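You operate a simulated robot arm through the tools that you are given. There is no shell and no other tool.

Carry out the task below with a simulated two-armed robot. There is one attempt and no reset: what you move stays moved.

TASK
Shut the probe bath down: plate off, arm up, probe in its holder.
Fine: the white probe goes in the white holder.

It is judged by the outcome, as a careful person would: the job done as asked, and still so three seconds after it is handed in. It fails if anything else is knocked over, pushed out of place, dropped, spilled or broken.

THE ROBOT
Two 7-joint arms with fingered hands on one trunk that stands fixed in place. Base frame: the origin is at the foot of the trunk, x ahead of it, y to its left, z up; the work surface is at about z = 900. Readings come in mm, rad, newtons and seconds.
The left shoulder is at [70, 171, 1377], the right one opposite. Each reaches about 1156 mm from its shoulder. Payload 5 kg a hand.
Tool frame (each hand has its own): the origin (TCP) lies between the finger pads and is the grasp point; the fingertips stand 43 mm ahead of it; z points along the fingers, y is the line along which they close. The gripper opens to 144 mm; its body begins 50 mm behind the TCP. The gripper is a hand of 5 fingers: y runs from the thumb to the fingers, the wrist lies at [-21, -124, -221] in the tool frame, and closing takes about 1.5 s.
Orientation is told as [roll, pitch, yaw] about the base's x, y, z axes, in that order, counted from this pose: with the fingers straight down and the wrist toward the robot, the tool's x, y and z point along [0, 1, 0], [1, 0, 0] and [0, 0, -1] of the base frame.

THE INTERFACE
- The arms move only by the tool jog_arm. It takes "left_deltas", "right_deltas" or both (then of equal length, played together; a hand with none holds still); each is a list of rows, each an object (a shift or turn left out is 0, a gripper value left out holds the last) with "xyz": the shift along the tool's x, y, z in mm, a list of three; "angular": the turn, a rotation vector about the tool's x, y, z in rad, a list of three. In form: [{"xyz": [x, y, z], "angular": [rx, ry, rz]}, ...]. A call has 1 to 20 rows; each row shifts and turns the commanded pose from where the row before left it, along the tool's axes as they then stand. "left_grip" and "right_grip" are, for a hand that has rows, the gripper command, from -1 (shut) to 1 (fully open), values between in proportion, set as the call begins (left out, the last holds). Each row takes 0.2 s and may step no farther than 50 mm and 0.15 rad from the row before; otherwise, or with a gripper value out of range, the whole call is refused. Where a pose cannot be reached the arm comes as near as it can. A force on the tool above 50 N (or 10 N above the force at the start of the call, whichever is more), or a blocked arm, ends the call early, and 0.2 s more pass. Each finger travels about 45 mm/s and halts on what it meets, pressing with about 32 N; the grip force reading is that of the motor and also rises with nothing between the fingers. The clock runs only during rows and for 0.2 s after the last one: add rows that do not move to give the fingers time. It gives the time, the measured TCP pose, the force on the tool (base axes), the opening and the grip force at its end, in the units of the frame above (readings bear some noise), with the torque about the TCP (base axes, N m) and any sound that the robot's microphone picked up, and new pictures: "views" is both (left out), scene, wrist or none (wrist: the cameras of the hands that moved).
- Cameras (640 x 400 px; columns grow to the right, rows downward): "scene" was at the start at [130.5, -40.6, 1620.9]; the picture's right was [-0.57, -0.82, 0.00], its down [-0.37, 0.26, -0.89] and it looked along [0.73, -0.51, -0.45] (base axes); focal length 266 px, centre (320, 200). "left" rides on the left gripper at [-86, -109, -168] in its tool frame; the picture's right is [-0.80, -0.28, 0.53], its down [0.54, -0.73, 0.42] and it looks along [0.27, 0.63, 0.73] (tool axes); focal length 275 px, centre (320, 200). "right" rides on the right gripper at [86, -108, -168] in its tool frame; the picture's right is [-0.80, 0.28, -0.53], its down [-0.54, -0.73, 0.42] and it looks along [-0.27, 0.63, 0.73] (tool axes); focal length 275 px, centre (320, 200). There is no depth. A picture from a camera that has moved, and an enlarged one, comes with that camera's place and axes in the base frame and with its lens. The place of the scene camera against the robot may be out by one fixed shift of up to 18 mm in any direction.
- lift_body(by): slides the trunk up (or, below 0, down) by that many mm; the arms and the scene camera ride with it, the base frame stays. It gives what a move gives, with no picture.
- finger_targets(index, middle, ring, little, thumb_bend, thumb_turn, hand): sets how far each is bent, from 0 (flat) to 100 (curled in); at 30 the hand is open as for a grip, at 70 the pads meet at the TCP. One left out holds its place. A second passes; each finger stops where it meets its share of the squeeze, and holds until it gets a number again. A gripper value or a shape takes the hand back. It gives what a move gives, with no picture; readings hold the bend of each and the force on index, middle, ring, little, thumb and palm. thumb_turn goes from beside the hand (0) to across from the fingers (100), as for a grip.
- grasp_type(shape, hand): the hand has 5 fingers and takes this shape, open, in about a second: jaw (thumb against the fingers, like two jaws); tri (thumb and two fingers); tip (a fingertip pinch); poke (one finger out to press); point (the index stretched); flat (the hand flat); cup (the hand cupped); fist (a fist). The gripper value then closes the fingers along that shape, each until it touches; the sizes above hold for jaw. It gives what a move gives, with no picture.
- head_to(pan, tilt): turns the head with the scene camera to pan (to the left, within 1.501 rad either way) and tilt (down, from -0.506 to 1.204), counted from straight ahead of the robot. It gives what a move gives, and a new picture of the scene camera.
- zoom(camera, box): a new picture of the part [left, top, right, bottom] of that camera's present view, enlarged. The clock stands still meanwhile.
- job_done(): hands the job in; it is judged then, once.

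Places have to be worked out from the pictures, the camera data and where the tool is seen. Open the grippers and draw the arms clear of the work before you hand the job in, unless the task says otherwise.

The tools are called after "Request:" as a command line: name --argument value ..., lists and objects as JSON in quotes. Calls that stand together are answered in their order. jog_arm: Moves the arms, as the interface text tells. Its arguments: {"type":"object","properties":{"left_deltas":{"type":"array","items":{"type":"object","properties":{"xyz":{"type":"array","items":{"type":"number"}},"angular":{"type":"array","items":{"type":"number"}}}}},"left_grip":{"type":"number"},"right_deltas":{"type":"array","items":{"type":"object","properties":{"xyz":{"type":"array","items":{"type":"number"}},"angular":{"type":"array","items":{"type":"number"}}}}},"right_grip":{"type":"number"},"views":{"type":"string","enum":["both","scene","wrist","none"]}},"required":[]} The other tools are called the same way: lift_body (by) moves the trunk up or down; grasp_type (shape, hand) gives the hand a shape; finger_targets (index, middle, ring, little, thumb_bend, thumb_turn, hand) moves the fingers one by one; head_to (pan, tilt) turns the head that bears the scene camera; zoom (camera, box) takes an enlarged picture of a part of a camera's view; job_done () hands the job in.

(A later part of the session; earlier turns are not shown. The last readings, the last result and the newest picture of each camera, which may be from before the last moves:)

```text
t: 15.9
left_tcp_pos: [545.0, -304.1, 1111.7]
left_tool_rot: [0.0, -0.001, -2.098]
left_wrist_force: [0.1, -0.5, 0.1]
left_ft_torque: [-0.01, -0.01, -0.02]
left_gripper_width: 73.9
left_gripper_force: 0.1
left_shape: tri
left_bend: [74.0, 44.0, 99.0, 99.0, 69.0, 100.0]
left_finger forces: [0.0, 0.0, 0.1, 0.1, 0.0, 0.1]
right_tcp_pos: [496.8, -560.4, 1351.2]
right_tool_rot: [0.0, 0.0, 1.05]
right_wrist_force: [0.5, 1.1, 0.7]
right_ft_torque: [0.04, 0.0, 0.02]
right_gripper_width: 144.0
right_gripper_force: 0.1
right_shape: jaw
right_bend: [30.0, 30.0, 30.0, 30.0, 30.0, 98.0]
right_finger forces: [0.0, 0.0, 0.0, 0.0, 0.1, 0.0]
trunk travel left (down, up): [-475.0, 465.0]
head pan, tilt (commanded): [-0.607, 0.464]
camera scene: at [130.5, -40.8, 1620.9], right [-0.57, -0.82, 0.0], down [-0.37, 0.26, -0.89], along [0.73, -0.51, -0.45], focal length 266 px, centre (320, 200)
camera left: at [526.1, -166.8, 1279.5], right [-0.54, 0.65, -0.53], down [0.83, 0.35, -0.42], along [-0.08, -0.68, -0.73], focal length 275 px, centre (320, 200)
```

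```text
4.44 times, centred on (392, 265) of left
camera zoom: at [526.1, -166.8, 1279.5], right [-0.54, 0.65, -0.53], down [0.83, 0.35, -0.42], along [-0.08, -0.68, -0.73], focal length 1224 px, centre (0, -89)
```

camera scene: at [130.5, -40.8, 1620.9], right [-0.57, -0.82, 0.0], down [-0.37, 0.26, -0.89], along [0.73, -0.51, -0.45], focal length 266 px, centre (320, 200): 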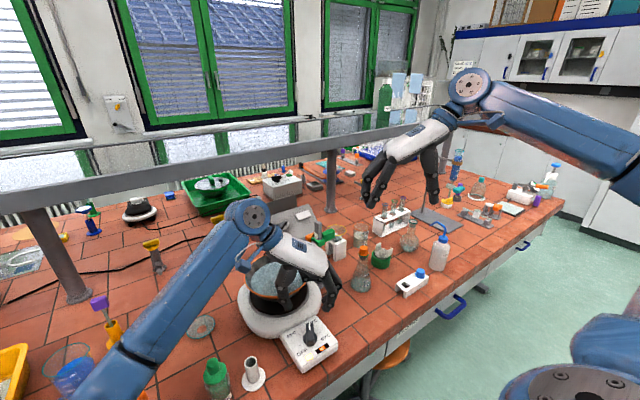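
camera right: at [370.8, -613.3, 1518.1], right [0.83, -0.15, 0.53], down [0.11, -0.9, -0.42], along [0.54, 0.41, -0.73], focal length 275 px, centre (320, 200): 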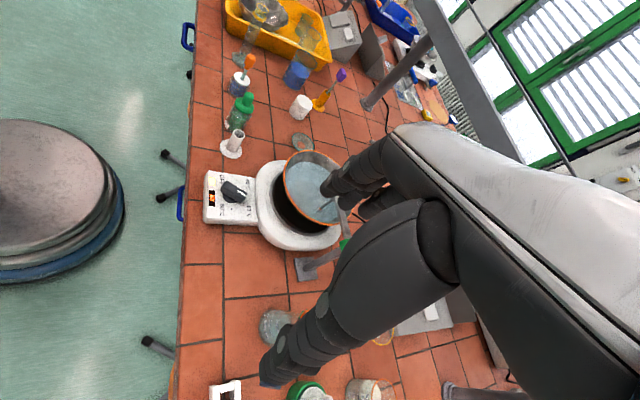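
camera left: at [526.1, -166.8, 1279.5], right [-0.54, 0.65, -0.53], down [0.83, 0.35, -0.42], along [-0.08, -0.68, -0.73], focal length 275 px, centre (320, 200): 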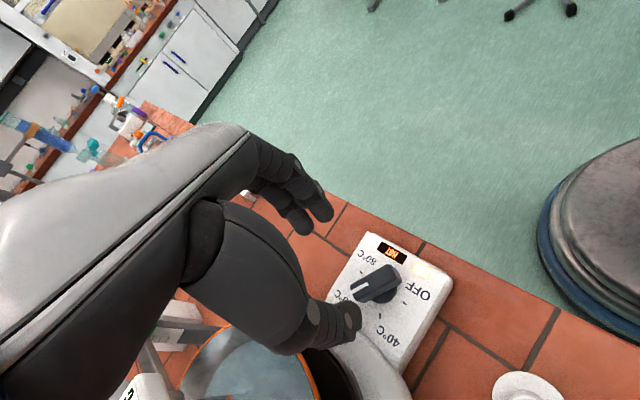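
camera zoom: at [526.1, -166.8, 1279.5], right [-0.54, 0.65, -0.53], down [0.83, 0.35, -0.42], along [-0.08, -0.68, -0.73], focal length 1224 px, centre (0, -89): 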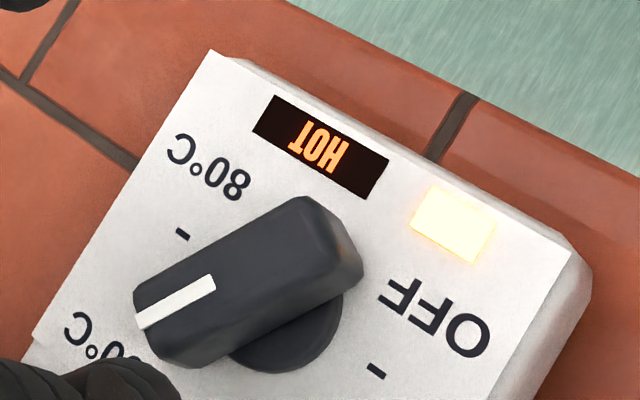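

By the close-range view the bar lies about 9 mm toward +y of the finger midline (dial pivot ≈ (547,-316)), so I shift by that and descend to TCP z ≈ 990.

Request:
jog_arm --left_deltas '[{"xyz": [0, 9, 30]}, {"xyz": [0, 0, 35]}, {"xyz": [0, 0, 35]}, {"xyz": [0, 0, 20]}, {}]' --views "wrist"

Request:
zoom --camera "left" --box '[260, 180, 404, 270]'

Request:
zoom --camera "right" --box '[190, 140, 302, 210]'

Request:
zoom --camera "scene" --box '[240, 270, 384, 360]'

```text
t: 17.1
left_tcp_pos: [539.5, -312.6, 992.2]
left_tool_rot: [0.0, -0.001, -2.1]
left_wrist_force: [-0.7, 0.3, -0.7]
left_ft_torque: [-0.02, 0.0, 0.01]
left_gripper_width: 72.7
left_gripper_force: 0.0
left_shape: tri
left_bend: [74.0, 45.0, 99.0, 99.0, 70.0, 100.0]
left_finger forces: [0.0, 0.0, 0.0, 0.1, 0.0, 0.1]
right_tcp_pos: [497.3, -561.3, 1351.4]
right_tool_rot: [0.0, 0.0, 1.048]
right_wrist_force: [-0.1, -0.1, 0.3]
right_ft_torque: [-0.01, 0.0, 0.02]
right_gripper_width: 143.7
right_gripper_force: 0.1
right_shape: jaw
right_bend: [30.0, 30.0, 30.0, 30.0, 30.0, 98.0]
right_finger forces: [0.1, 0.1, 0.1, 0.1, 0.0, 0.0]
trunk travel left (down, up): [-475.0, 465.0]
head pan, tilt (commanded): [-0.607, 0.464]
camera left: at [520.7, -174.7, 1158.9], right [-0.54, 0.65, -0.53], down [0.83, 0.35, -0.42], along [-0.09, -0.68, -0.73], focal length 275 px, centre (320, 200)
```

left: 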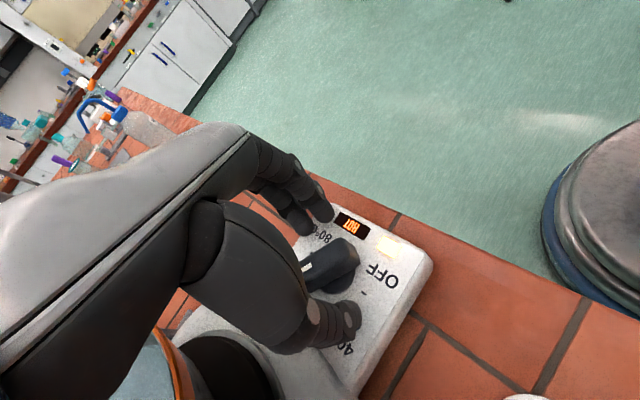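

```text
4.44 times, centred on (332, 225) of left
camera zoom: at [520.7, -174.7, 1158.9], right [-0.54, 0.65, -0.53], down [0.83, 0.35, -0.42], along [-0.09, -0.68, -0.73], focal length 1224 px, centre (267, 89)
```

zoom: 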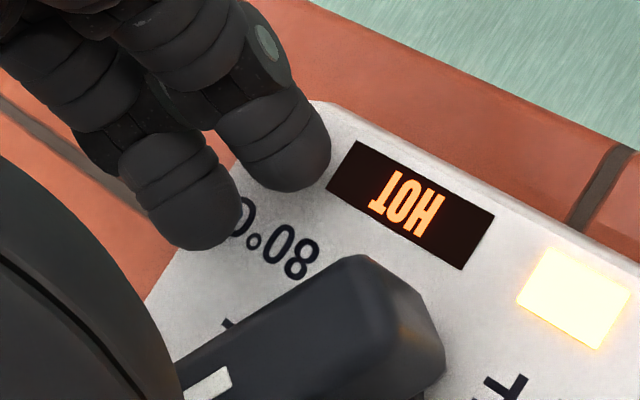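

```text
5.71 times, centred on (246, 175) of right
camera zoom: at [369.4, -612.3, 1518.7], right [0.83, -0.15, 0.53], down [0.11, -0.9, -0.42], along [0.54, 0.41, -0.73], focal length 1573 px, centre (743, 343)
```

zoom: 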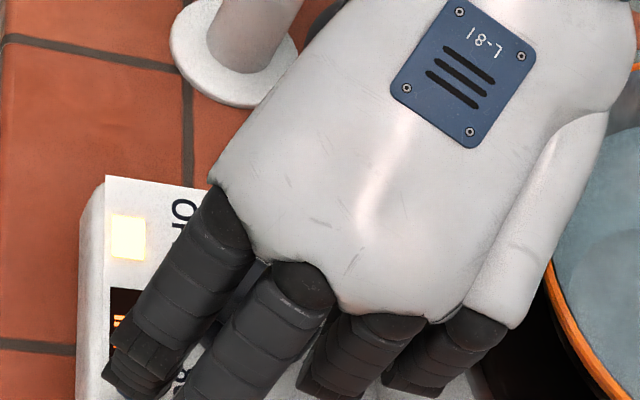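

```text
4.44 times, centred on (312, 315) of scene
camera zoom: at [130.4, -40.5, 1620.9], right [-0.57, -0.82, 0.0], down [-0.37, 0.26, -0.89], along [0.73, -0.51, -0.45], focal length 1184 px, centre (356, -311)
```

zoom: 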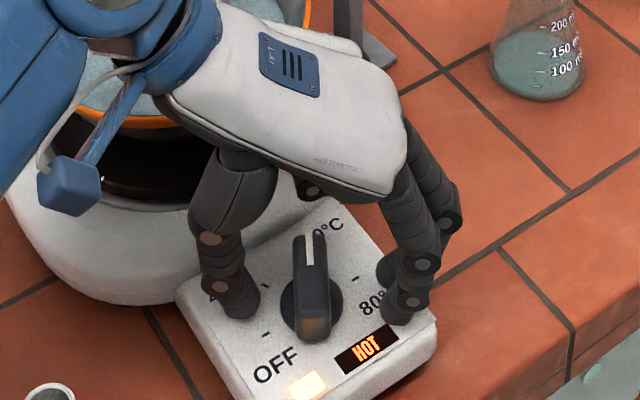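

The scene view shows the thumb and two fingers straddling the bar nicely with tips near the panel. I close part-way (about 34 mm) and re-check the centring before touching.

Request:
jog_arm --left_deltas '[{}, {}, {}, {}, {}, {}]' --left_grip -0.5 --views "none"

Request:
zoom --camera "scene" --box '[268, 290, 364, 350]'

Request:
zoom --camera "left" --box '[260, 190, 404, 280]'

```text
t: 18.5
left_tcp_pos: [540.1, -312.8, 992.5]
left_tool_rot: [0.0, -0.001, -2.102]
left_wrist_force: [-0.2, 1.6, -0.9]
left_ft_torque: [0.05, 0.02, 0.0]
left_gripper_width: 36.5
left_gripper_force: 0.1
left_shape: tri
left_bend: [74.0, 56.0, 99.0, 99.0, 74.0, 100.0]
left_finger forces: [0.0, 0.1, 0.0, 0.0, 0.0, 0.0]
right_tcp_pos: [498.4, -561.5, 1351.1]
right_tool_rot: [-0.001, 0.0, 1.048]
right_wrist_force: [0.3, -0.5, -0.6]
right_ft_torque: [0.04, 0.0, -0.02]
right_gripper_width: 143.9
right_gripper_force: 0.0
right_shape: jaw
right_bend: [30.0, 30.0, 30.0, 30.0, 30.0, 98.0]
right_finger forces: [0.0, 0.1, 0.0, 0.0, 0.0, 0.1]
trunk travel left (down, up): [-475.0, 465.0]
head pan, tilt (commanded): [-0.607, 0.464]
```

```text
6.67 times, centred on (316, 320) of scene
camera zoom: at [130.5, -40.8, 1620.9], right [-0.57, -0.82, 0.0], down [-0.37, 0.26, -0.89], along [0.73, -0.51, -0.45], focal length 1776 px, centre (347, -600)
```

zoom: 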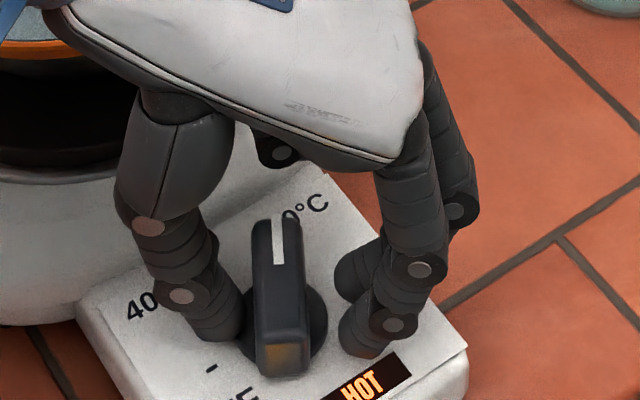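

```text
4.44 times, centred on (332, 235) of left
camera zoom: at [520.8, -174.9, 1159.0], right [-0.54, 0.65, -0.53], down [0.83, 0.35, -0.42], along [-0.09, -0.68, -0.73], focal length 1224 px, centre (267, 44)
```

zoom: 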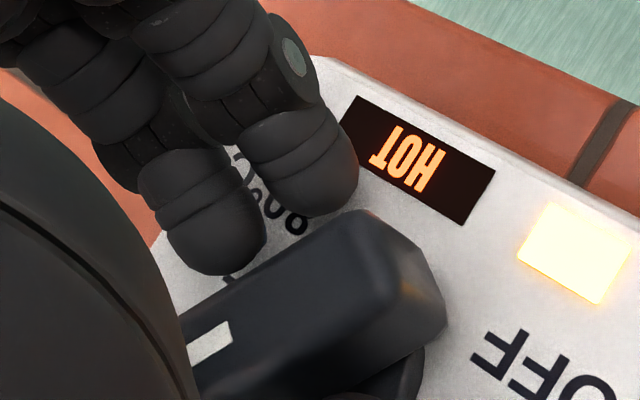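

The scene camera looks right along the bar: the thumb gap is about 5 mm and the finger gap about 14 mm. I shift 4 mm toward the thumb and close to just about the bar's width (~21 mm).

Request:
jog_arm --left_deltas '[{"xyz": [0, -4, 0]}, {}]' --views "none"

Request:
jog_arm --left_deltas '[{}, {}, {}, {}]' --left_grip -0.7 --views "none"

Request:
zoom --camera "scene" --box '[268, 290, 364, 350]'

Request:
zoom --camera "left" --box '[260, 190, 404, 280]'

```text
t: 19.1
left_tcp_pos: [543.3, -308.4, 991.2]
left_tool_rot: [0.0, 0.0, -2.098]
left_wrist_force: [-0.2, 0.3, -1.3]
left_ft_torque: [0.0, 0.0, 0.0]
left_gripper_width: 36.5
left_gripper_force: 0.0
left_shape: tri
left_bend: [74.0, 56.0, 99.0, 99.0, 74.0, 100.0]
left_finger forces: [0.0, 0.1, 0.0, 0.1, 0.0, 0.1]
right_tcp_pos: [498.4, -560.4, 1351.7]
right_tool_rot: [-0.001, 0.001, 1.048]
right_wrist_force: [-0.5, 0.2, 0.2]
right_ft_torque: [0.02, 0.0, -0.03]
right_gripper_width: 143.9
right_gripper_force: 0.1
right_shape: jaw
right_bend: [30.0, 30.0, 30.0, 30.0, 30.0, 98.0]
right_finger forces: [0.1, 0.1, 0.0, 0.1, 0.0, 0.0]
trunk travel left (down, up): [-475.0, 465.0]
head pan, tilt (commanded): [-0.607, 0.464]
```

```text
t: 20.1
left_tcp_pos: [542.0, -310.2, 992.1]
left_tool_rot: [-0.001, 0.001, -2.1]
left_wrist_force: [-1.3, 1.1, 0.0]
left_ft_torque: [-0.06, 0.09, 0.03]
left_gripper_width: 19.3
left_gripper_force: 32.1
left_shape: tri
left_bend: [72.0, 61.0, 100.0, 100.0, 74.0, 100.0]
left_finger forces: [13.3, 14.7, 0.0, 0.1, 29.9, 0.1]
right_tcp_pos: [497.4, -560.9, 1351.8]
right_tool_rot: [0.0, 0.0, 1.049]
right_wrist_force: [-0.3, 0.0, -1.0]
right_ft_torque: [0.01, 0.02, -0.01]
right_gripper_width: 143.8
right_gripper_force: 0.0
right_shape: jaw
right_bend: [30.0, 30.0, 30.0, 30.0, 30.0, 98.0]
right_finger forces: [0.1, 0.0, 0.0, 0.0, 0.1, 0.0]
trunk travel left (down, up): [-475.0, 465.0]
head pan, tilt (commanded): [-0.607, 0.464]
```

```text
6.67 times, centred on (316, 320) of scene
camera zoom: at [130.3, -40.6, 1620.9], right [-0.57, -0.82, 0.0], down [-0.37, 0.26, -0.89], along [0.73, -0.51, -0.45], focal length 1776 px, centre (347, -600)
```

zoom: 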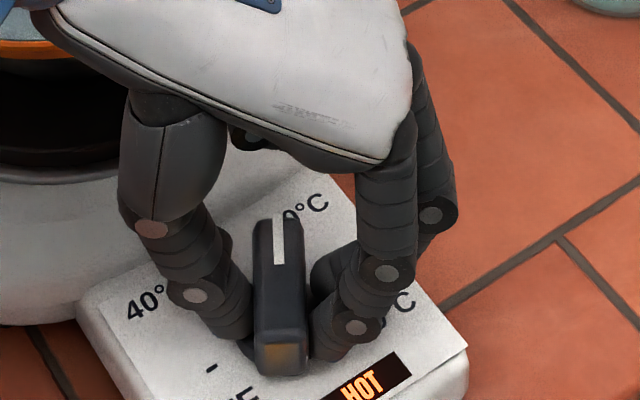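

```text
4.44 times, centred on (332, 235) of left
camera zoom: at [522.9, -170.9, 1159.0], right [-0.54, 0.65, -0.53], down [0.83, 0.35, -0.42], along [-0.09, -0.68, -0.73], focal length 1224 px, centre (267, 44)
```

zoom: 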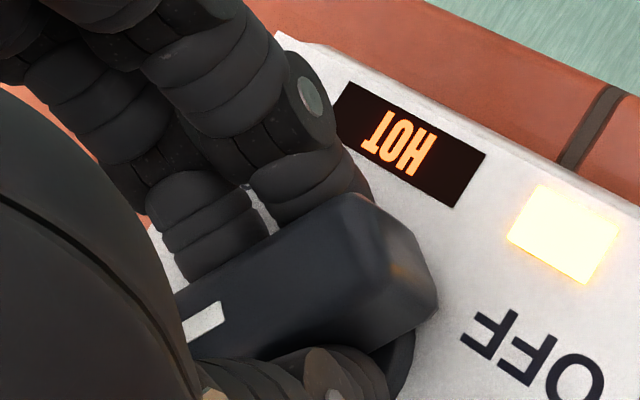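

The grip is balanced (index 13, middle 15, thumb 30 N) with almost no net load. The folded fingers would pass close to the bowl rim later in a full sweep, so I turn only the first ~25° now, pivoting about the dial axis, and read the torque.

Request:
jog_arm --left_deltas '[{"xyz": [0.05, 0.8, 0], "angular": [0, 0, -0.11]}, {"xyz": [0.05, 0.8, 0], "angular": [0, 0, -0.11]}, {"xyz": [0.05, 0.8, 0], "angular": [0, 0, -0.11]}, {"xyz": [0.05, 0.8, 0], "angular": [0, 0, -0.11]}]' --views "none"

Request:
zoom --camera "scene" --box '[240, 270, 384, 360]'

Request:
zoom --camera "right" --box '[190, 120, 350, 220]'

Request:
zoom --camera "left" --box '[240, 190, 432, 310]'

```text
t: 21.1
left_tcp_pos: [541.8, -310.7, 990.5]
left_tool_rot: [0.001, 0.0, -1.656]
left_wrist_force: [-0.2, 8.3, 4.4]
left_ft_torque: [0.2, -0.01, 0.0]
left_gripper_width: 19.4
left_gripper_force: 32.4
left_shape: tri
left_bend: [72.0, 61.0, 100.0, 100.0, 74.0, 100.0]
left_finger forces: [12.3, 13.9, 0.0, 0.0, 37.7, 0.1]
right_tcp_pos: [498.1, -560.5, 1352.1]
right_tool_rot: [-0.001, -0.001, 1.048]
right_wrist_force: [0.3, -0.3, -0.3]
right_ft_torque: [-0.01, 0.03, -0.02]
right_gripper_width: 143.8
right_gripper_force: 0.0
right_shape: jaw
right_bend: [30.0, 30.0, 30.0, 30.0, 30.0, 98.0]
right_finger forces: [0.0, 0.0, 0.1, 0.0, 0.1, 0.1]
trunk travel left (down, up): [-475.0, 465.0]
head pan, tilt (commanded): [-0.607, 0.464]
```

```text
4.44 times, centred on (312, 315) of scene
camera zoom: at [130.4, -39.3, 1621.0], right [-0.57, -0.82, 0.0], down [-0.37, 0.25, -0.89], along [0.73, -0.51, -0.45], focal length 1184 px, centre (356, -311)
```

zoom: 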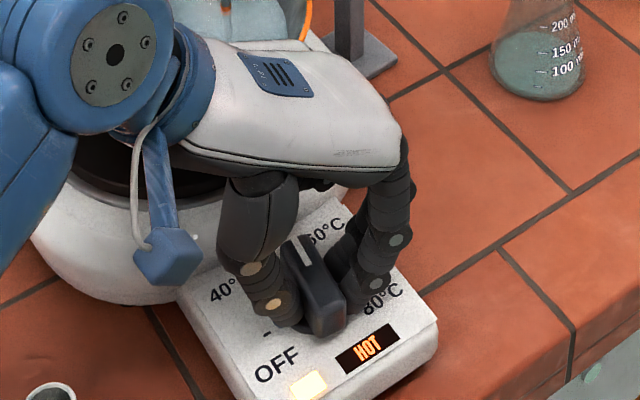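

```text
4.00 times, centred on (270, 170) of right
camera zoom: at [369.5, -611.1, 1519.2], right [0.83, -0.15, 0.53], down [0.11, -0.9, -0.42], along [0.54, 0.41, -0.73], focal length 1101 px, centre (520, 320)
```

zoom: 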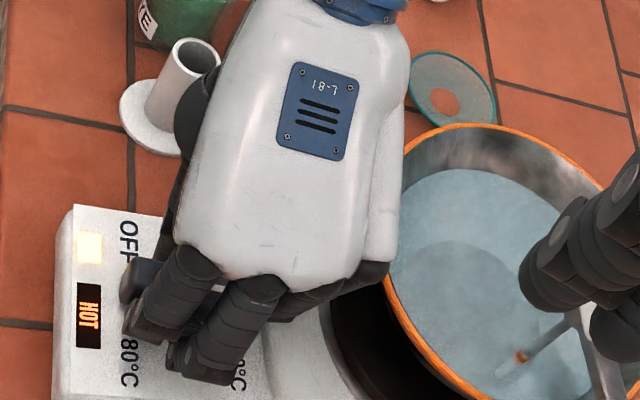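

```text
3.33 times, centred on (336, 250) of left
camera zoom: at [465.2, -194.5, 1158.8], right [-0.77, 0.35, -0.53], down [0.6, 0.68, -0.42], along [0.21, -0.65, -0.73], focal length 918 px, centre (267, 33)
```

zoom: 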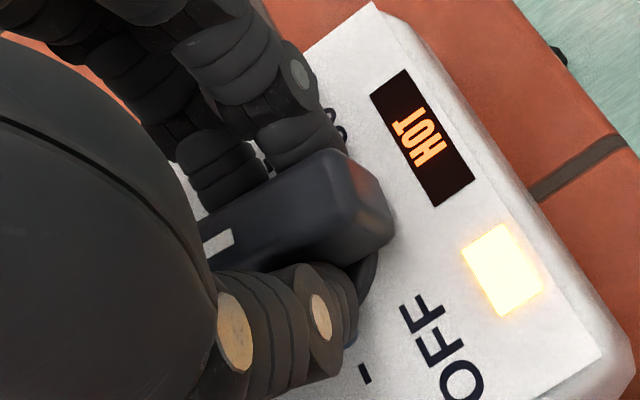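

The bar followed by ~25° (now near −5°) with low torque and only 8 N side load. The hand's outer edge is coming close to the bowl rim, so I release, rise straight up, and withdraw the left hand.

Request:
jog_arm --left_deltas '[{}, {}, {}, {}, {}, {"xyz": [0, 0, -40]}, {"xyz": [0, 0, -40]}, {"xyz": [0, 0, -40]}, {"xyz": [0, 0, -40]}, {"xyz": [0, 0, -40]}, {"xyz": [0, 0, -40]}]' --left_grip 0.0 --views "scene"

Request:
zoom --camera "scene" --box '[240, 270, 384, 360]'

Request:
zoom --camera "right" --box '[190, 120, 350, 220]'

```text
t: 23.5
left_tcp_pos: [541.6, -312.1, 1229.1]
left_tool_rot: [-0.001, 0.003, -1.658]
left_wrist_force: [0.1, 0.3, -0.5]
left_ft_torque: [-0.01, -0.03, 0.0]
left_gripper_width: 71.7
left_gripper_force: 0.1
left_shape: tri
left_bend: [74.0, 45.0, 99.0, 99.0, 70.0, 100.0]
left_finger forces: [0.0, 0.1, 0.1, 0.1, 0.0, 0.0]
right_tcp_pos: [497.4, -562.1, 1351.3]
right_tool_rot: [0.0, -0.001, 1.049]
right_wrist_force: [-0.1, -0.6, 0.8]
right_ft_torque: [0.0, -0.02, 0.03]
right_gripper_width: 143.8
right_gripper_force: 0.0
right_shape: jaw
right_bend: [30.0, 30.0, 30.0, 30.0, 30.0, 98.0]
right_finger forces: [0.0, 0.1, 0.0, 0.0, 0.0, 0.0]
trunk travel left (down, up): [-475.0, 465.0]
head pan, tilt (commanded): [-0.607, 0.464]
camera scene: at [129.9, -41.0, 1620.8], right [-0.57, -0.82, 0.0], down [-0.37, 0.26, -0.89], along [0.73, -0.51, -0.45], focal length 266 px, centre (320, 200)
```

scene: 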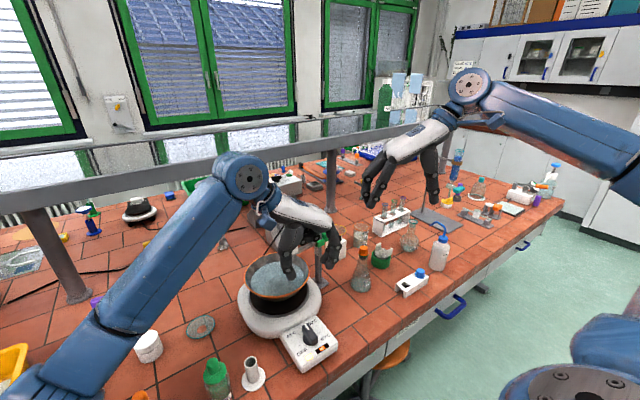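

```text
4.44 times, centred on (312, 315) of scene
camera zoom: at [129.9, -41.0, 1620.8], right [-0.57, -0.82, 0.0], down [-0.37, 0.26, -0.89], along [0.73, -0.51, -0.45], focal length 1184 px, centre (356, -311)
```

zoom: 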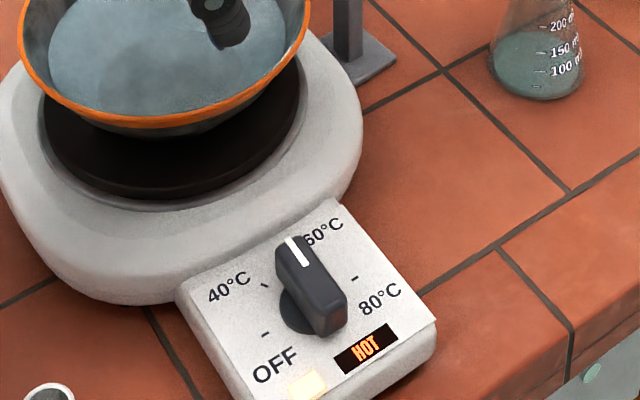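

```text
4.00 times, centred on (270, 170) of right
camera zoom: at [369.0, -612.8, 1518.5], right [0.83, -0.15, 0.53], down [0.11, -0.9, -0.42], along [0.54, 0.41, -0.73], focal length 1101 px, centre (520, 320)
```

zoom: 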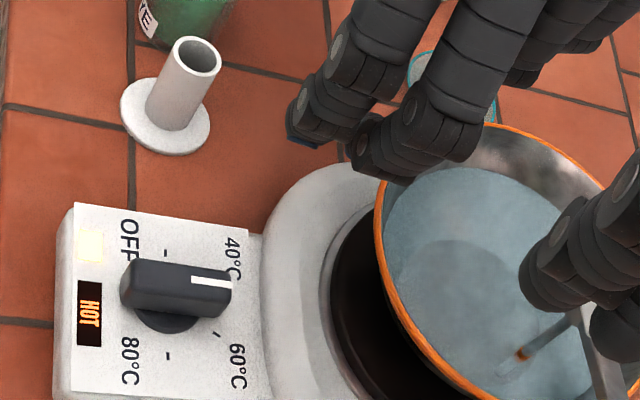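

The dial now points near −3° and stays put; nothing else moved. I withdraw the left hand to the left while turning the right hand back to yaw 0, since it will finish the turn by pushing the bar's pointer end toward OFF.

Request:
jog_arm --left_deltas '[{"xyz": [-3.6, -42.7, -16]}, {"xyz": [-3.6, -42.7, -16]}, {"xyz": [-3.6, -42.7, -16]}, {"xyz": [-3.6, -42.7, -16]}, {"xyz": [-3.6, -42.7, -16]}, {"xyz": [-3.6, -42.7, -16]}, {"xyz": [-3.6, -42.7, -16]}]' --right_deltas '[{"angular": [0, 0, 0.15]}, {"angular": [0, 0, 0.15]}, {"angular": [0, 0, 0.15]}, {"angular": [0, 0, 0.15]}, {"angular": [0, 0, 0.15]}, {"angular": [0, 0, 0.15]}, {"angular": [0, 0, 0.149]}]' --views "none"

Request:
grasp_type --shape "tri" --hand "right"

Request:
jog_arm --right_deltas '[{"xyz": [30, 2, 20]}, {"xyz": [30, 2, 20]}, {"xyz": [30, 2, 20]}, {"xyz": [30, 2, 20]}, {"xyz": [30, 2, 20]}, {"xyz": [30, 2, 20]}]' --right_grip 0.0 --views "both"

```text
t: 25.1
left_tcp_pos: [541.3, -10.9, 1343.5]
left_tool_rot: [0.002, -0.001, -1.66]
left_wrist_force: [-0.9, 1.1, 0.8]
left_ft_torque: [-0.04, 0.0, 0.03]
left_gripper_width: 71.8
left_gripper_force: 0.0
left_shape: tri
left_bend: [74.0, 45.0, 99.0, 99.0, 70.0, 100.0]
left_finger forces: [0.1, 0.0, 0.0, 0.0, 0.1, 0.1]
right_tcp_pos: [495.5, -557.6, 1353.1]
right_tool_rot: [-0.004, -0.002, -0.002]
right_wrist_force: [0.4, 0.2, 1.1]
right_ft_torque: [-0.04, -0.02, 0.04]
right_gripper_width: 143.7
right_gripper_force: 0.0
right_shape: jaw
right_bend: [30.0, 30.0, 30.0, 30.0, 30.0, 98.0]
right_finger forces: [0.1, 0.0, 0.0, 0.0, 0.1, 0.1]
trunk travel left (down, up): [-475.0, 465.0]
head pan, tilt (commanded): [-0.607, 0.464]
```

```text
t: 26.0
left_tcp_pos: [542.3, -16.4, 1342.4]
left_tool_rot: [0.0, 0.0, -1.659]
left_wrist_force: [0.3, -0.1, 0.3]
left_ft_torque: [0.04, 0.04, 0.0]
left_gripper_width: 71.6
left_gripper_force: 0.2
left_shape: tri
left_bend: [74.0, 45.0, 99.0, 99.0, 70.0, 100.0]
left_finger forces: [0.0, 0.1, 0.0, 0.1, 0.0, 0.0]
right_tcp_pos: [497.4, -562.2, 1351.0]
right_tool_rot: [-0.001, 0.0, 0.001]
right_wrist_force: [-0.3, 0.3, 0.0]
right_ft_torque: [0.03, 0.03, 0.0]
right_gripper_width: 143.8
right_gripper_force: 0.0
right_shape: tri
right_bend: [30.0, 30.0, 99.0, 99.0, 30.0, 98.0]
right_finger forces: [0.1, 0.0, 0.0, 0.1, 0.0, 0.1]
trunk travel left (down, up): [-475.0, 465.0]
head pan, tilt (commanded): [-0.607, 0.464]
```

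```text
t: 27.4
left_tcp_pos: [543.7, -15.1, 1342.8]
left_tool_rot: [-0.002, -0.001, -1.66]
left_wrist_force: [0.1, -0.3, 0.9]
left_ft_torque: [0.02, 0.08, -0.01]
left_gripper_width: 71.8
left_gripper_force: 0.1
left_shape: tri
left_bend: [74.0, 45.0, 99.0, 99.0, 70.0, 100.0]
left_finger forces: [0.0, 0.0, 0.0, 0.0, 0.0, 0.0]
right_tcp_pos: [509.0, -382.7, 1228.5]
right_tool_rot: [0.0, 0.002, -0.002]
right_wrist_force: [0.4, -1.0, -0.2]
right_ft_torque: [0.03, 0.06, 0.01]
right_gripper_width: 72.6
right_gripper_force: 0.0
right_shape: tri
right_bend: [74.0, 45.0, 99.0, 99.0, 70.0, 100.0]
right_finger forces: [0.0, 0.0, 0.0, 0.0, 0.1, 0.1]
trunk travel left (down, up): [-475.0, 465.0]
head pan, tilt (commanded): [-0.607, 0.464]
camera scene: at [132.7, -41.4, 1620.8], right [-0.57, -0.82, 0.0], down [-0.37, 0.26, -0.89], along [0.73, -0.51, -0.45], focal length 266 px, centre (320, 200)
camera right: at [401.5, -297.2, 1395.9], right [0.28, -0.8, 0.53], down [-0.73, -0.54, -0.42], along [0.63, -0.27, -0.73], focal length 275 px, centre (320, 200)
```

scene: 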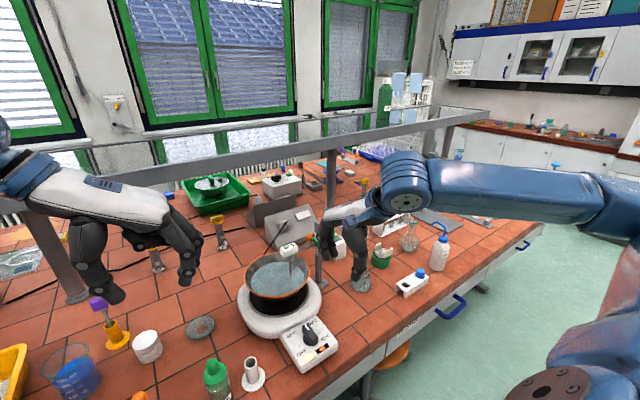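
right: 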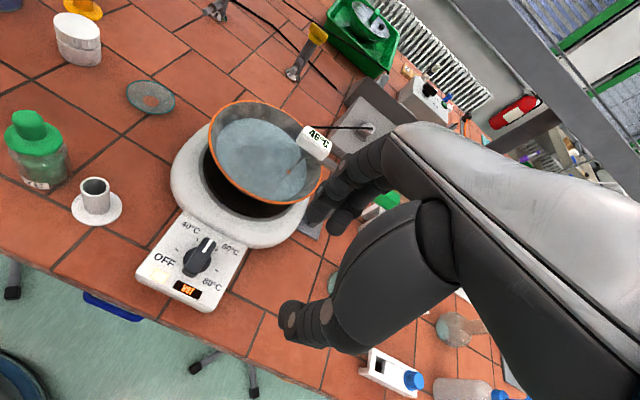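

The right hand (tri shape, yaw 0) is above and to the right of the dial. I lower it so the index tip stands just on the −y side of the bar's pointer end without touching.

Request:
jog_arm --right_deltas '[{"xyz": [6, 2, 40]}, {"xyz": [6, 2, 40]}, {"xyz": [6, 2, 40]}, {"xyz": [6, 2, 40]}, {"xyz": [6, 3, 40]}, {"xyz": [0, 0, 36]}, {}]' --views "wrist"

Request:
zoom --camera "scene" --box '[240, 270, 384, 360]'

Request:
zoom --camera "right" --box '[210, 160, 370, 260]'

```text
t: 29.0
left_tcp_pos: [541.8, -14.2, 1342.7]
left_tool_rot: [-0.001, 0.0, -1.659]
left_wrist_force: [0.2, 0.2, -0.3]
left_ft_torque: [-0.02, 0.0, 0.02]
left_gripper_width: 71.9
left_gripper_force: 0.1
left_shape: tri
left_bend: [74.0, 45.0, 99.0, 99.0, 70.0, 100.0]
left_finger forces: [0.0, 0.1, 0.0, 0.0, 0.0, 0.1]
right_tcp_pos: [522.3, -351.3, 994.0]
right_tool_rot: [0.0, 0.0, -0.001]
right_wrist_force: [0.1, -0.6, 0.2]
right_ft_torque: [0.01, 0.01, 0.03]
right_gripper_width: 72.5
right_gripper_force: 0.1
right_shape: tri
right_bend: [74.0, 45.0, 99.0, 99.0, 70.0, 100.0]
right_finger forces: [0.0, 0.1, 0.0, 0.1, 0.0, 0.0]
trunk travel left (down, up): [-475.0, 465.0]
head pan, tilt (commanded): [-0.607, 0.464]
camera right: at [413.1, -265.8, 1161.5], right [0.28, -0.8, 0.53], down [-0.73, -0.54, -0.42], along [0.63, -0.27, -0.73], focal length 275 px, centre (320, 200)
```

right: 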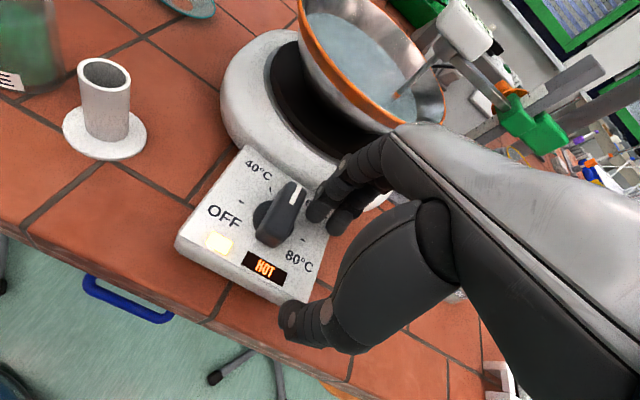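

```text
4.44 times, centred on (312, 315) of scene
camera zoom: at [130.4, -40.2, 1621.0], right [-0.57, -0.82, 0.0], down [-0.37, 0.26, -0.89], along [0.73, -0.51, -0.45], focal length 1184 px, centre (356, -311)
```

zoom: 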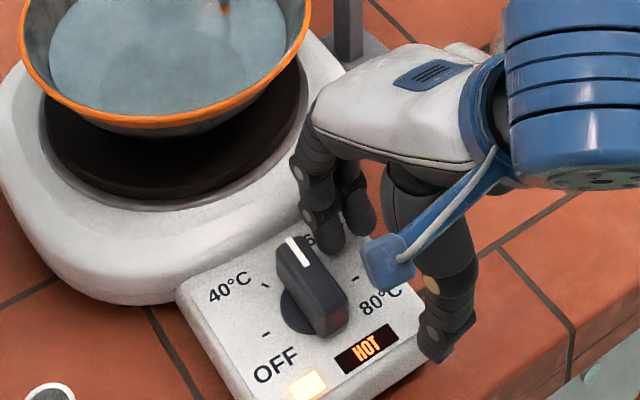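

```text
4.00 times, centred on (290, 210) of right
camera zoom: at [413.1, -265.8, 1161.5], right [0.28, -0.8, 0.53], down [-0.73, -0.54, -0.42], along [0.63, -0.27, -0.73], focal length 1101 px, centre (440, 160)
```

zoom: 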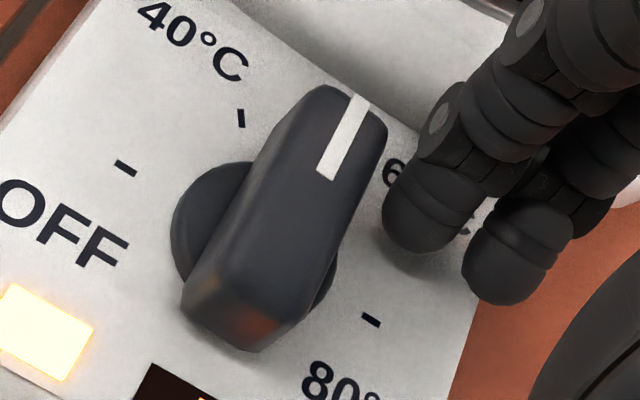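

The index tip stands just to the −y side of the bar near its pointer end, clear of the rim. I push it along an arc around the dial axis to bring the bar to about 45°.

Request:
jog_arm --right_deltas '[{"xyz": [9, -1, 0]}, {"xyz": [6.8, 5.2, 0]}, {"xyz": [6.7, 2.6, 0]}, {"xyz": [7.2, 0.8, 0]}, {}]' --views "wrist"

Request:
zoom --camera "right" --box '[210, 160, 370, 260]'

Request:
zoom --camera "scene" --box '[240, 270, 384, 360]'

```text
t: 30.2
left_tcp_pos: [541.6, -14.4, 1342.0]
left_tool_rot: [-0.001, -0.001, -1.66]
left_wrist_force: [0.2, 0.6, 0.3]
left_ft_torque: [0.01, 0.0, -0.06]
left_gripper_width: 71.8
left_gripper_force: 0.0
left_shape: tri
left_bend: [74.0, 45.0, 99.0, 99.0, 70.0, 100.0]
left_finger forces: [0.0, 0.1, 0.0, 0.0, 0.0, 0.0]
right_tcp_pos: [526.4, -322.7, 994.3]
right_tool_rot: [0.0, -0.001, 0.001]
right_wrist_force: [0.3, -1.0, 0.3]
right_ft_torque: [-0.02, 0.01, -0.01]
right_gripper_width: 72.3
right_gripper_force: 0.0
right_shape: tri
right_bend: [74.0, 45.0, 99.0, 99.0, 70.0, 100.0]
right_finger forces: [0.3, 0.0, 0.0, 0.0, 0.1, 0.0]
trunk travel left (down, up): [-475.0, 465.0]
head pan, tilt (commanded): [-0.607, 0.464]
camera right: at [419.1, -235.5, 1162.6], right [0.29, -0.8, 0.53], down [-0.73, -0.54, -0.42], along [0.63, -0.27, -0.73], focal length 275 px, centre (320, 200)
```

right: 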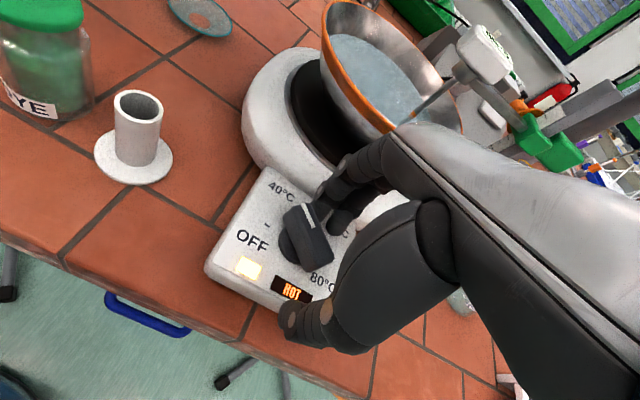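

```text
4.00 times, centred on (290, 210) of right
camera zoom: at [419.1, -235.5, 1162.6], right [0.29, -0.8, 0.53], down [-0.73, -0.54, -0.42], along [0.63, -0.27, -0.73], focal length 1101 px, centre (440, 160)
```

zoom: 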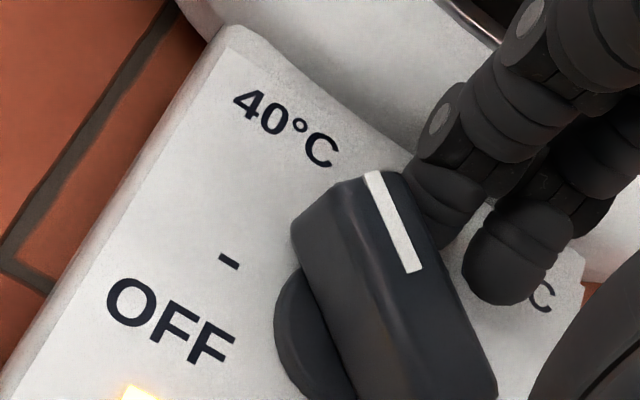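

```text
4.44 times, centred on (312, 315) of scene
camera zoom: at [130.6, -40.6, 1620.9], right [-0.57, -0.82, 0.0], down [-0.37, 0.26, -0.89], along [0.73, -0.51, -0.45], focal length 1184 px, centre (356, -311)
```

zoom: 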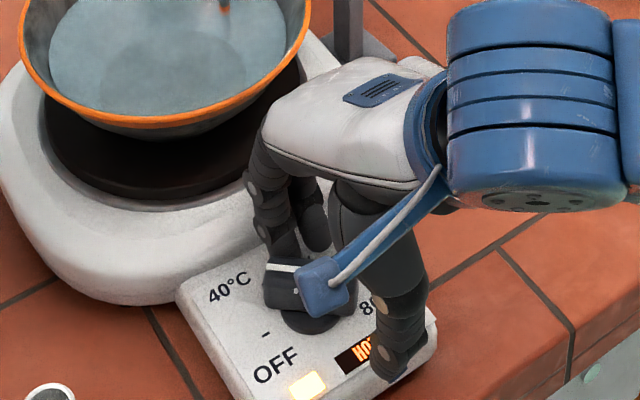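

The bar has turned to about 45–50° with barely 1 N. I continue along the arc toward 90° (OFF).

Request:
jog_arm --right_deltas '[{"xyz": [7.1, -1.1, 0]}, {"xyz": [6.6, -3, 0]}, {}]' --views "wrist"

Request:
zoom --camera "right" --box '[210, 160, 370, 260]'

Request:
zoom --camera "scene" --box '[240, 270, 384, 360]'

```text
t: 31.0
left_tcp_pos: [541.6, -15.8, 1343.7]
left_tool_rot: [-0.001, -0.001, -1.66]
left_wrist_force: [0.7, 0.5, -0.2]
left_ft_torque: [0.03, -0.01, -0.03]
left_gripper_width: 72.0
left_gripper_force: 0.1
left_shape: tri
left_bend: [74.0, 45.0, 99.0, 99.0, 70.0, 100.0]
left_finger forces: [0.0, 0.0, 0.0, 0.1, 0.0, 0.0]
right_tcp_pos: [524.3, -306.3, 994.4]
right_tool_rot: [0.0, 0.0, -0.001]
right_wrist_force: [0.2, 0.8, 0.1]
right_ft_torque: [0.0, -0.01, 0.01]
right_gripper_width: 72.4
right_gripper_force: 0.0
right_shape: tri
right_bend: [74.0, 45.0, 99.0, 99.0, 70.0, 100.0]
right_finger forces: [0.0, 0.0, 0.0, 0.0, 0.0, 0.0]
trunk travel left (down, up): [-475.0, 465.0]
head pan, tilt (commanded): [-0.607, 0.464]
camera right: at [415.7, -221.7, 1161.9], right [0.28, -0.8, 0.53], down [-0.73, -0.54, -0.42], along [0.63, -0.27, -0.73], focal length 275 px, centre (320, 200)
```

right: 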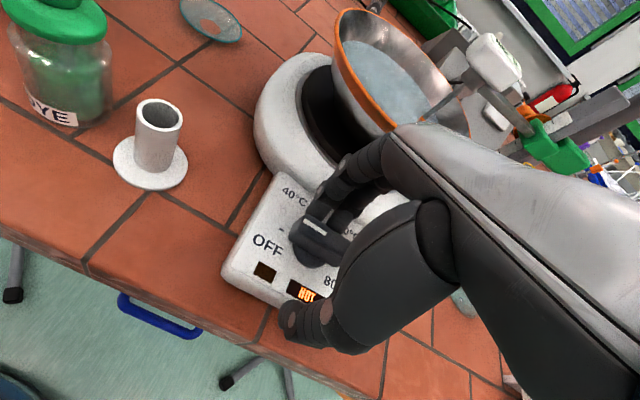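

```text
4.00 times, centred on (290, 210) of right
camera zoom: at [415.7, -221.7, 1161.9], right [0.28, -0.8, 0.53], down [-0.73, -0.54, -0.42], along [0.63, -0.27, -0.73], focal length 1101 px, centre (440, 160)
```

zoom: 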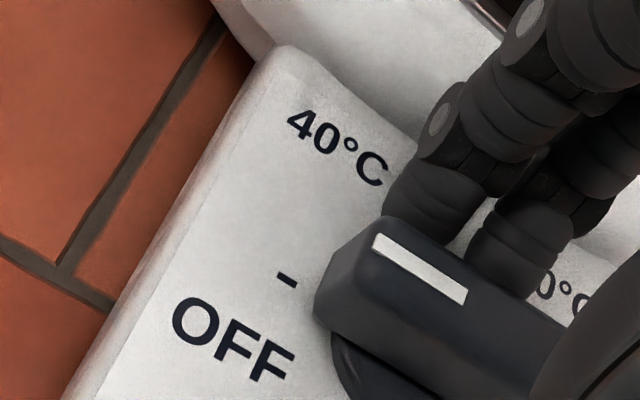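

```text
4.44 times, centred on (312, 315) of scene
camera zoom: at [130.5, -40.7, 1620.9], right [-0.57, -0.82, 0.0], down [-0.37, 0.26, -0.89], along [0.73, -0.51, -0.45], focal length 1184 px, centre (356, -311)
```

zoom: 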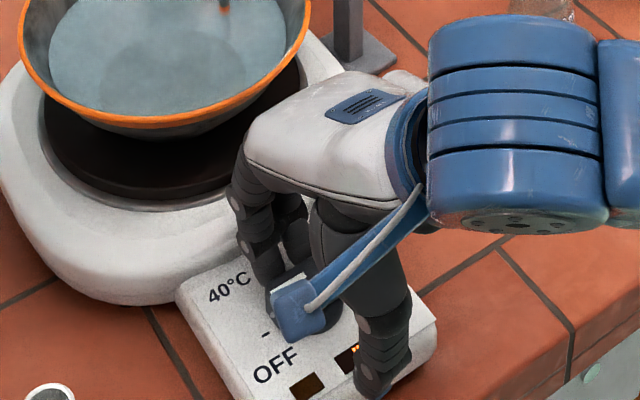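

The yellow lamp went dark, so the plate has switched off, and the bar points toward OFF. I back the finger off slightly and lift to inspect.

Request:
jog_arm --right_deltas '[{"xyz": [-3, 6, 0]}, {"xyz": [0, 0, -40]}, {"xyz": [0, 0, -40]}, {"xyz": [0, 0, -40]}, {"xyz": [-30, 0, -30]}, {"xyz": [-40, 0, -20]}, {"xyz": [-40, 0, 0]}]' --views "both"

Request:
zoom --camera "scene" --box '[240, 270, 384, 360]'

Request:
zoom --camera "right" --box '[100, 160, 260, 260]'

```text
t: 32.6
left_tcp_pos: [542.6, -12.7, 1341.3]
left_tool_rot: [0.0, 0.001, -1.656]
left_wrist_force: [0.5, -0.3, -0.2]
left_ft_torque: [-0.05, 0.02, 0.01]
left_gripper_width: 71.8
left_gripper_force: 0.0
left_shape: tri
left_bend: [74.0, 45.0, 99.0, 99.0, 70.0, 100.0]
left_finger forces: [0.1, 0.1, 0.0, 0.0, 0.1, 0.0]
right_tcp_pos: [532.0, -418.7, 1166.8]
right_tool_rot: [0.002, -0.006, 0.002]
right_wrist_force: [-4.1, 0.9, -14.9]
right_ft_torque: [0.23, -0.35, -0.09]
right_gripper_width: 72.1
right_gripper_force: 0.0
right_shape: tri
right_bend: [74.0, 45.0, 99.0, 99.0, 70.0, 100.0]
right_finger forces: [0.0, 0.1, 0.0, 0.0, 0.1, 0.0]
trunk travel left (down, up): [-475.0, 465.0]
head pan, tilt (commanded): [-0.607, 0.464]
camera scene: at [131.1, -39.6, 1620.7], right [-0.57, -0.82, 0.0], down [-0.37, 0.25, -0.89], along [0.73, -0.51, -0.45], focal length 266 px, centre (320, 200)
camera right: at [423.5, -332.5, 1333.5], right [0.28, -0.8, 0.53], down [-0.72, -0.54, -0.43], along [0.63, -0.26, -0.73], focal length 275 px, centre (320, 200)
```

scene: 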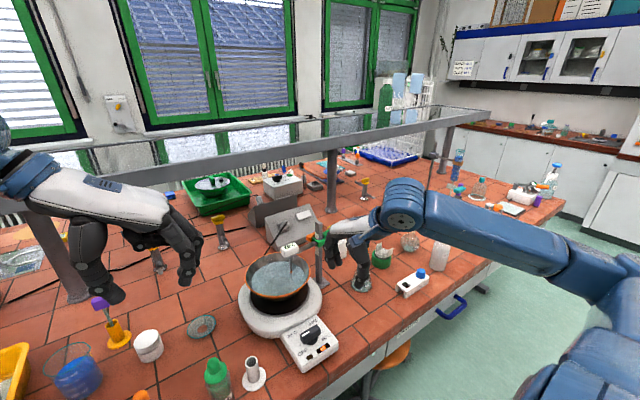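
right: 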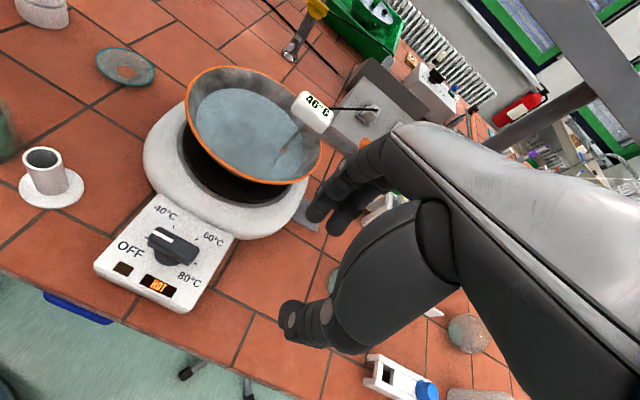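

```text
4.44 times, centred on (312, 315) of scene
camera zoom: at [131.1, -39.6, 1620.7], right [-0.57, -0.82, 0.0], down [-0.37, 0.25, -0.89], along [0.73, -0.51, -0.45], focal length 1184 px, centre (356, -311)
```

zoom: 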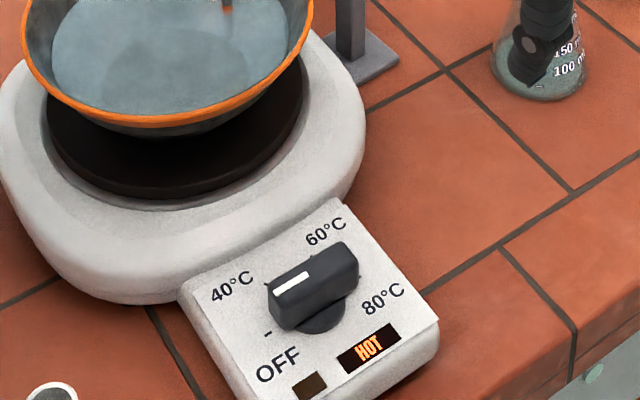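

```text
4.00 times, centred on (180, 210) of right
camera zoom: at [423.5, -332.5, 1333.5], right [0.28, -0.8, 0.53], down [-0.72, -0.54, -0.43], along [0.63, -0.26, -0.73], focal length 1101 px, centre (880, 160)
```

zoom: 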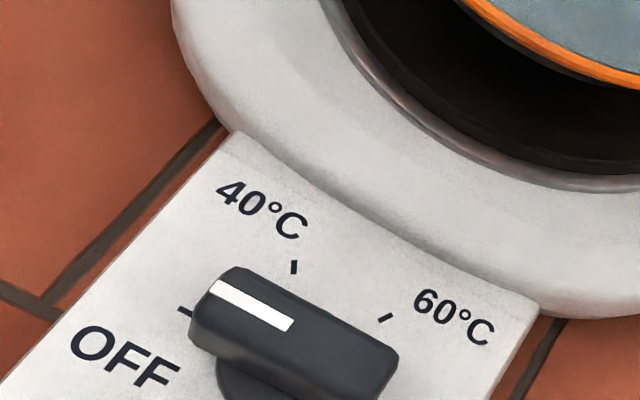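

The knob rests pointing at about the OFF tick with the lamp dark. The right wrist force read −15 N at the end of that move, so I hold still a moment to see whether it is just motion or a contact.

Request:
jog_arm --right_deltas '[{}, {}]' --views "none"

Request:
zoom --camera "scene" --box '[270, 300, 350, 350]'

Request:
zoom --camera "right" --box '[80, 200, 224, 290]'

```text
t: 33.2
left_tcp_pos: [541.1, -14.6, 1342.7]
left_tool_rot: [0.001, -0.001, -1.659]
left_wrist_force: [0.5, 0.6, 0.6]
left_ft_torque: [-0.01, 0.01, 0.01]
left_gripper_width: 72.2
left_gripper_force: 0.0
left_shape: tri
left_bend: [74.0, 45.0, 99.0, 99.0, 70.0, 100.0]
left_finger forces: [0.0, 0.0, 0.0, 0.0, 0.0, 0.0]
right_tcp_pos: [531.1, -419.7, 1163.4]
right_tool_rot: [0.0, 0.0, 0.0]
right_wrist_force: [-0.1, -0.4, -0.3]
right_ft_torque: [-0.02, 0.01, 0.0]
right_gripper_width: 72.0
right_gripper_force: 0.1
right_shape: tri
right_bend: [74.0, 45.0, 99.0, 99.0, 70.0, 100.0]
right_finger forces: [0.0, 0.1, 0.1, 0.0, 0.0, 0.1]
trunk travel left (down, up): [-475.0, 465.0]
head pan, tilt (commanded): [-0.607, 0.464]
```

```text
8.00 times, centred on (310, 325) of scene
camera zoom: at [130.8, -40.3, 1620.9], right [-0.57, -0.82, 0.0], down [-0.37, 0.26, -0.89], along [0.73, -0.51, -0.45], focal length 2131 px, centre (400, -800)
```

zoom: 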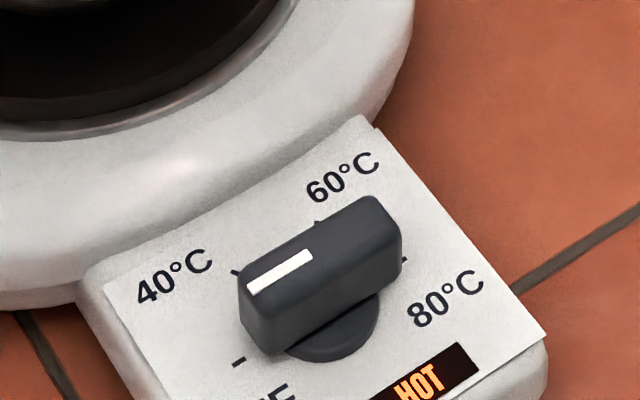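

```text
4.44 times, centred on (152, 245) of right
camera zoom: at [422.6, -333.7, 1331.2], right [0.28, -0.8, 0.53], down [-0.73, -0.54, -0.42], along [0.63, -0.27, -0.73], focal length 1224 px, centre (1067, 0)
```

zoom: 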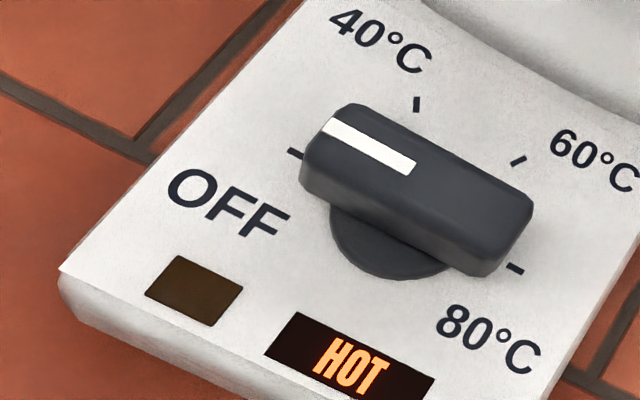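

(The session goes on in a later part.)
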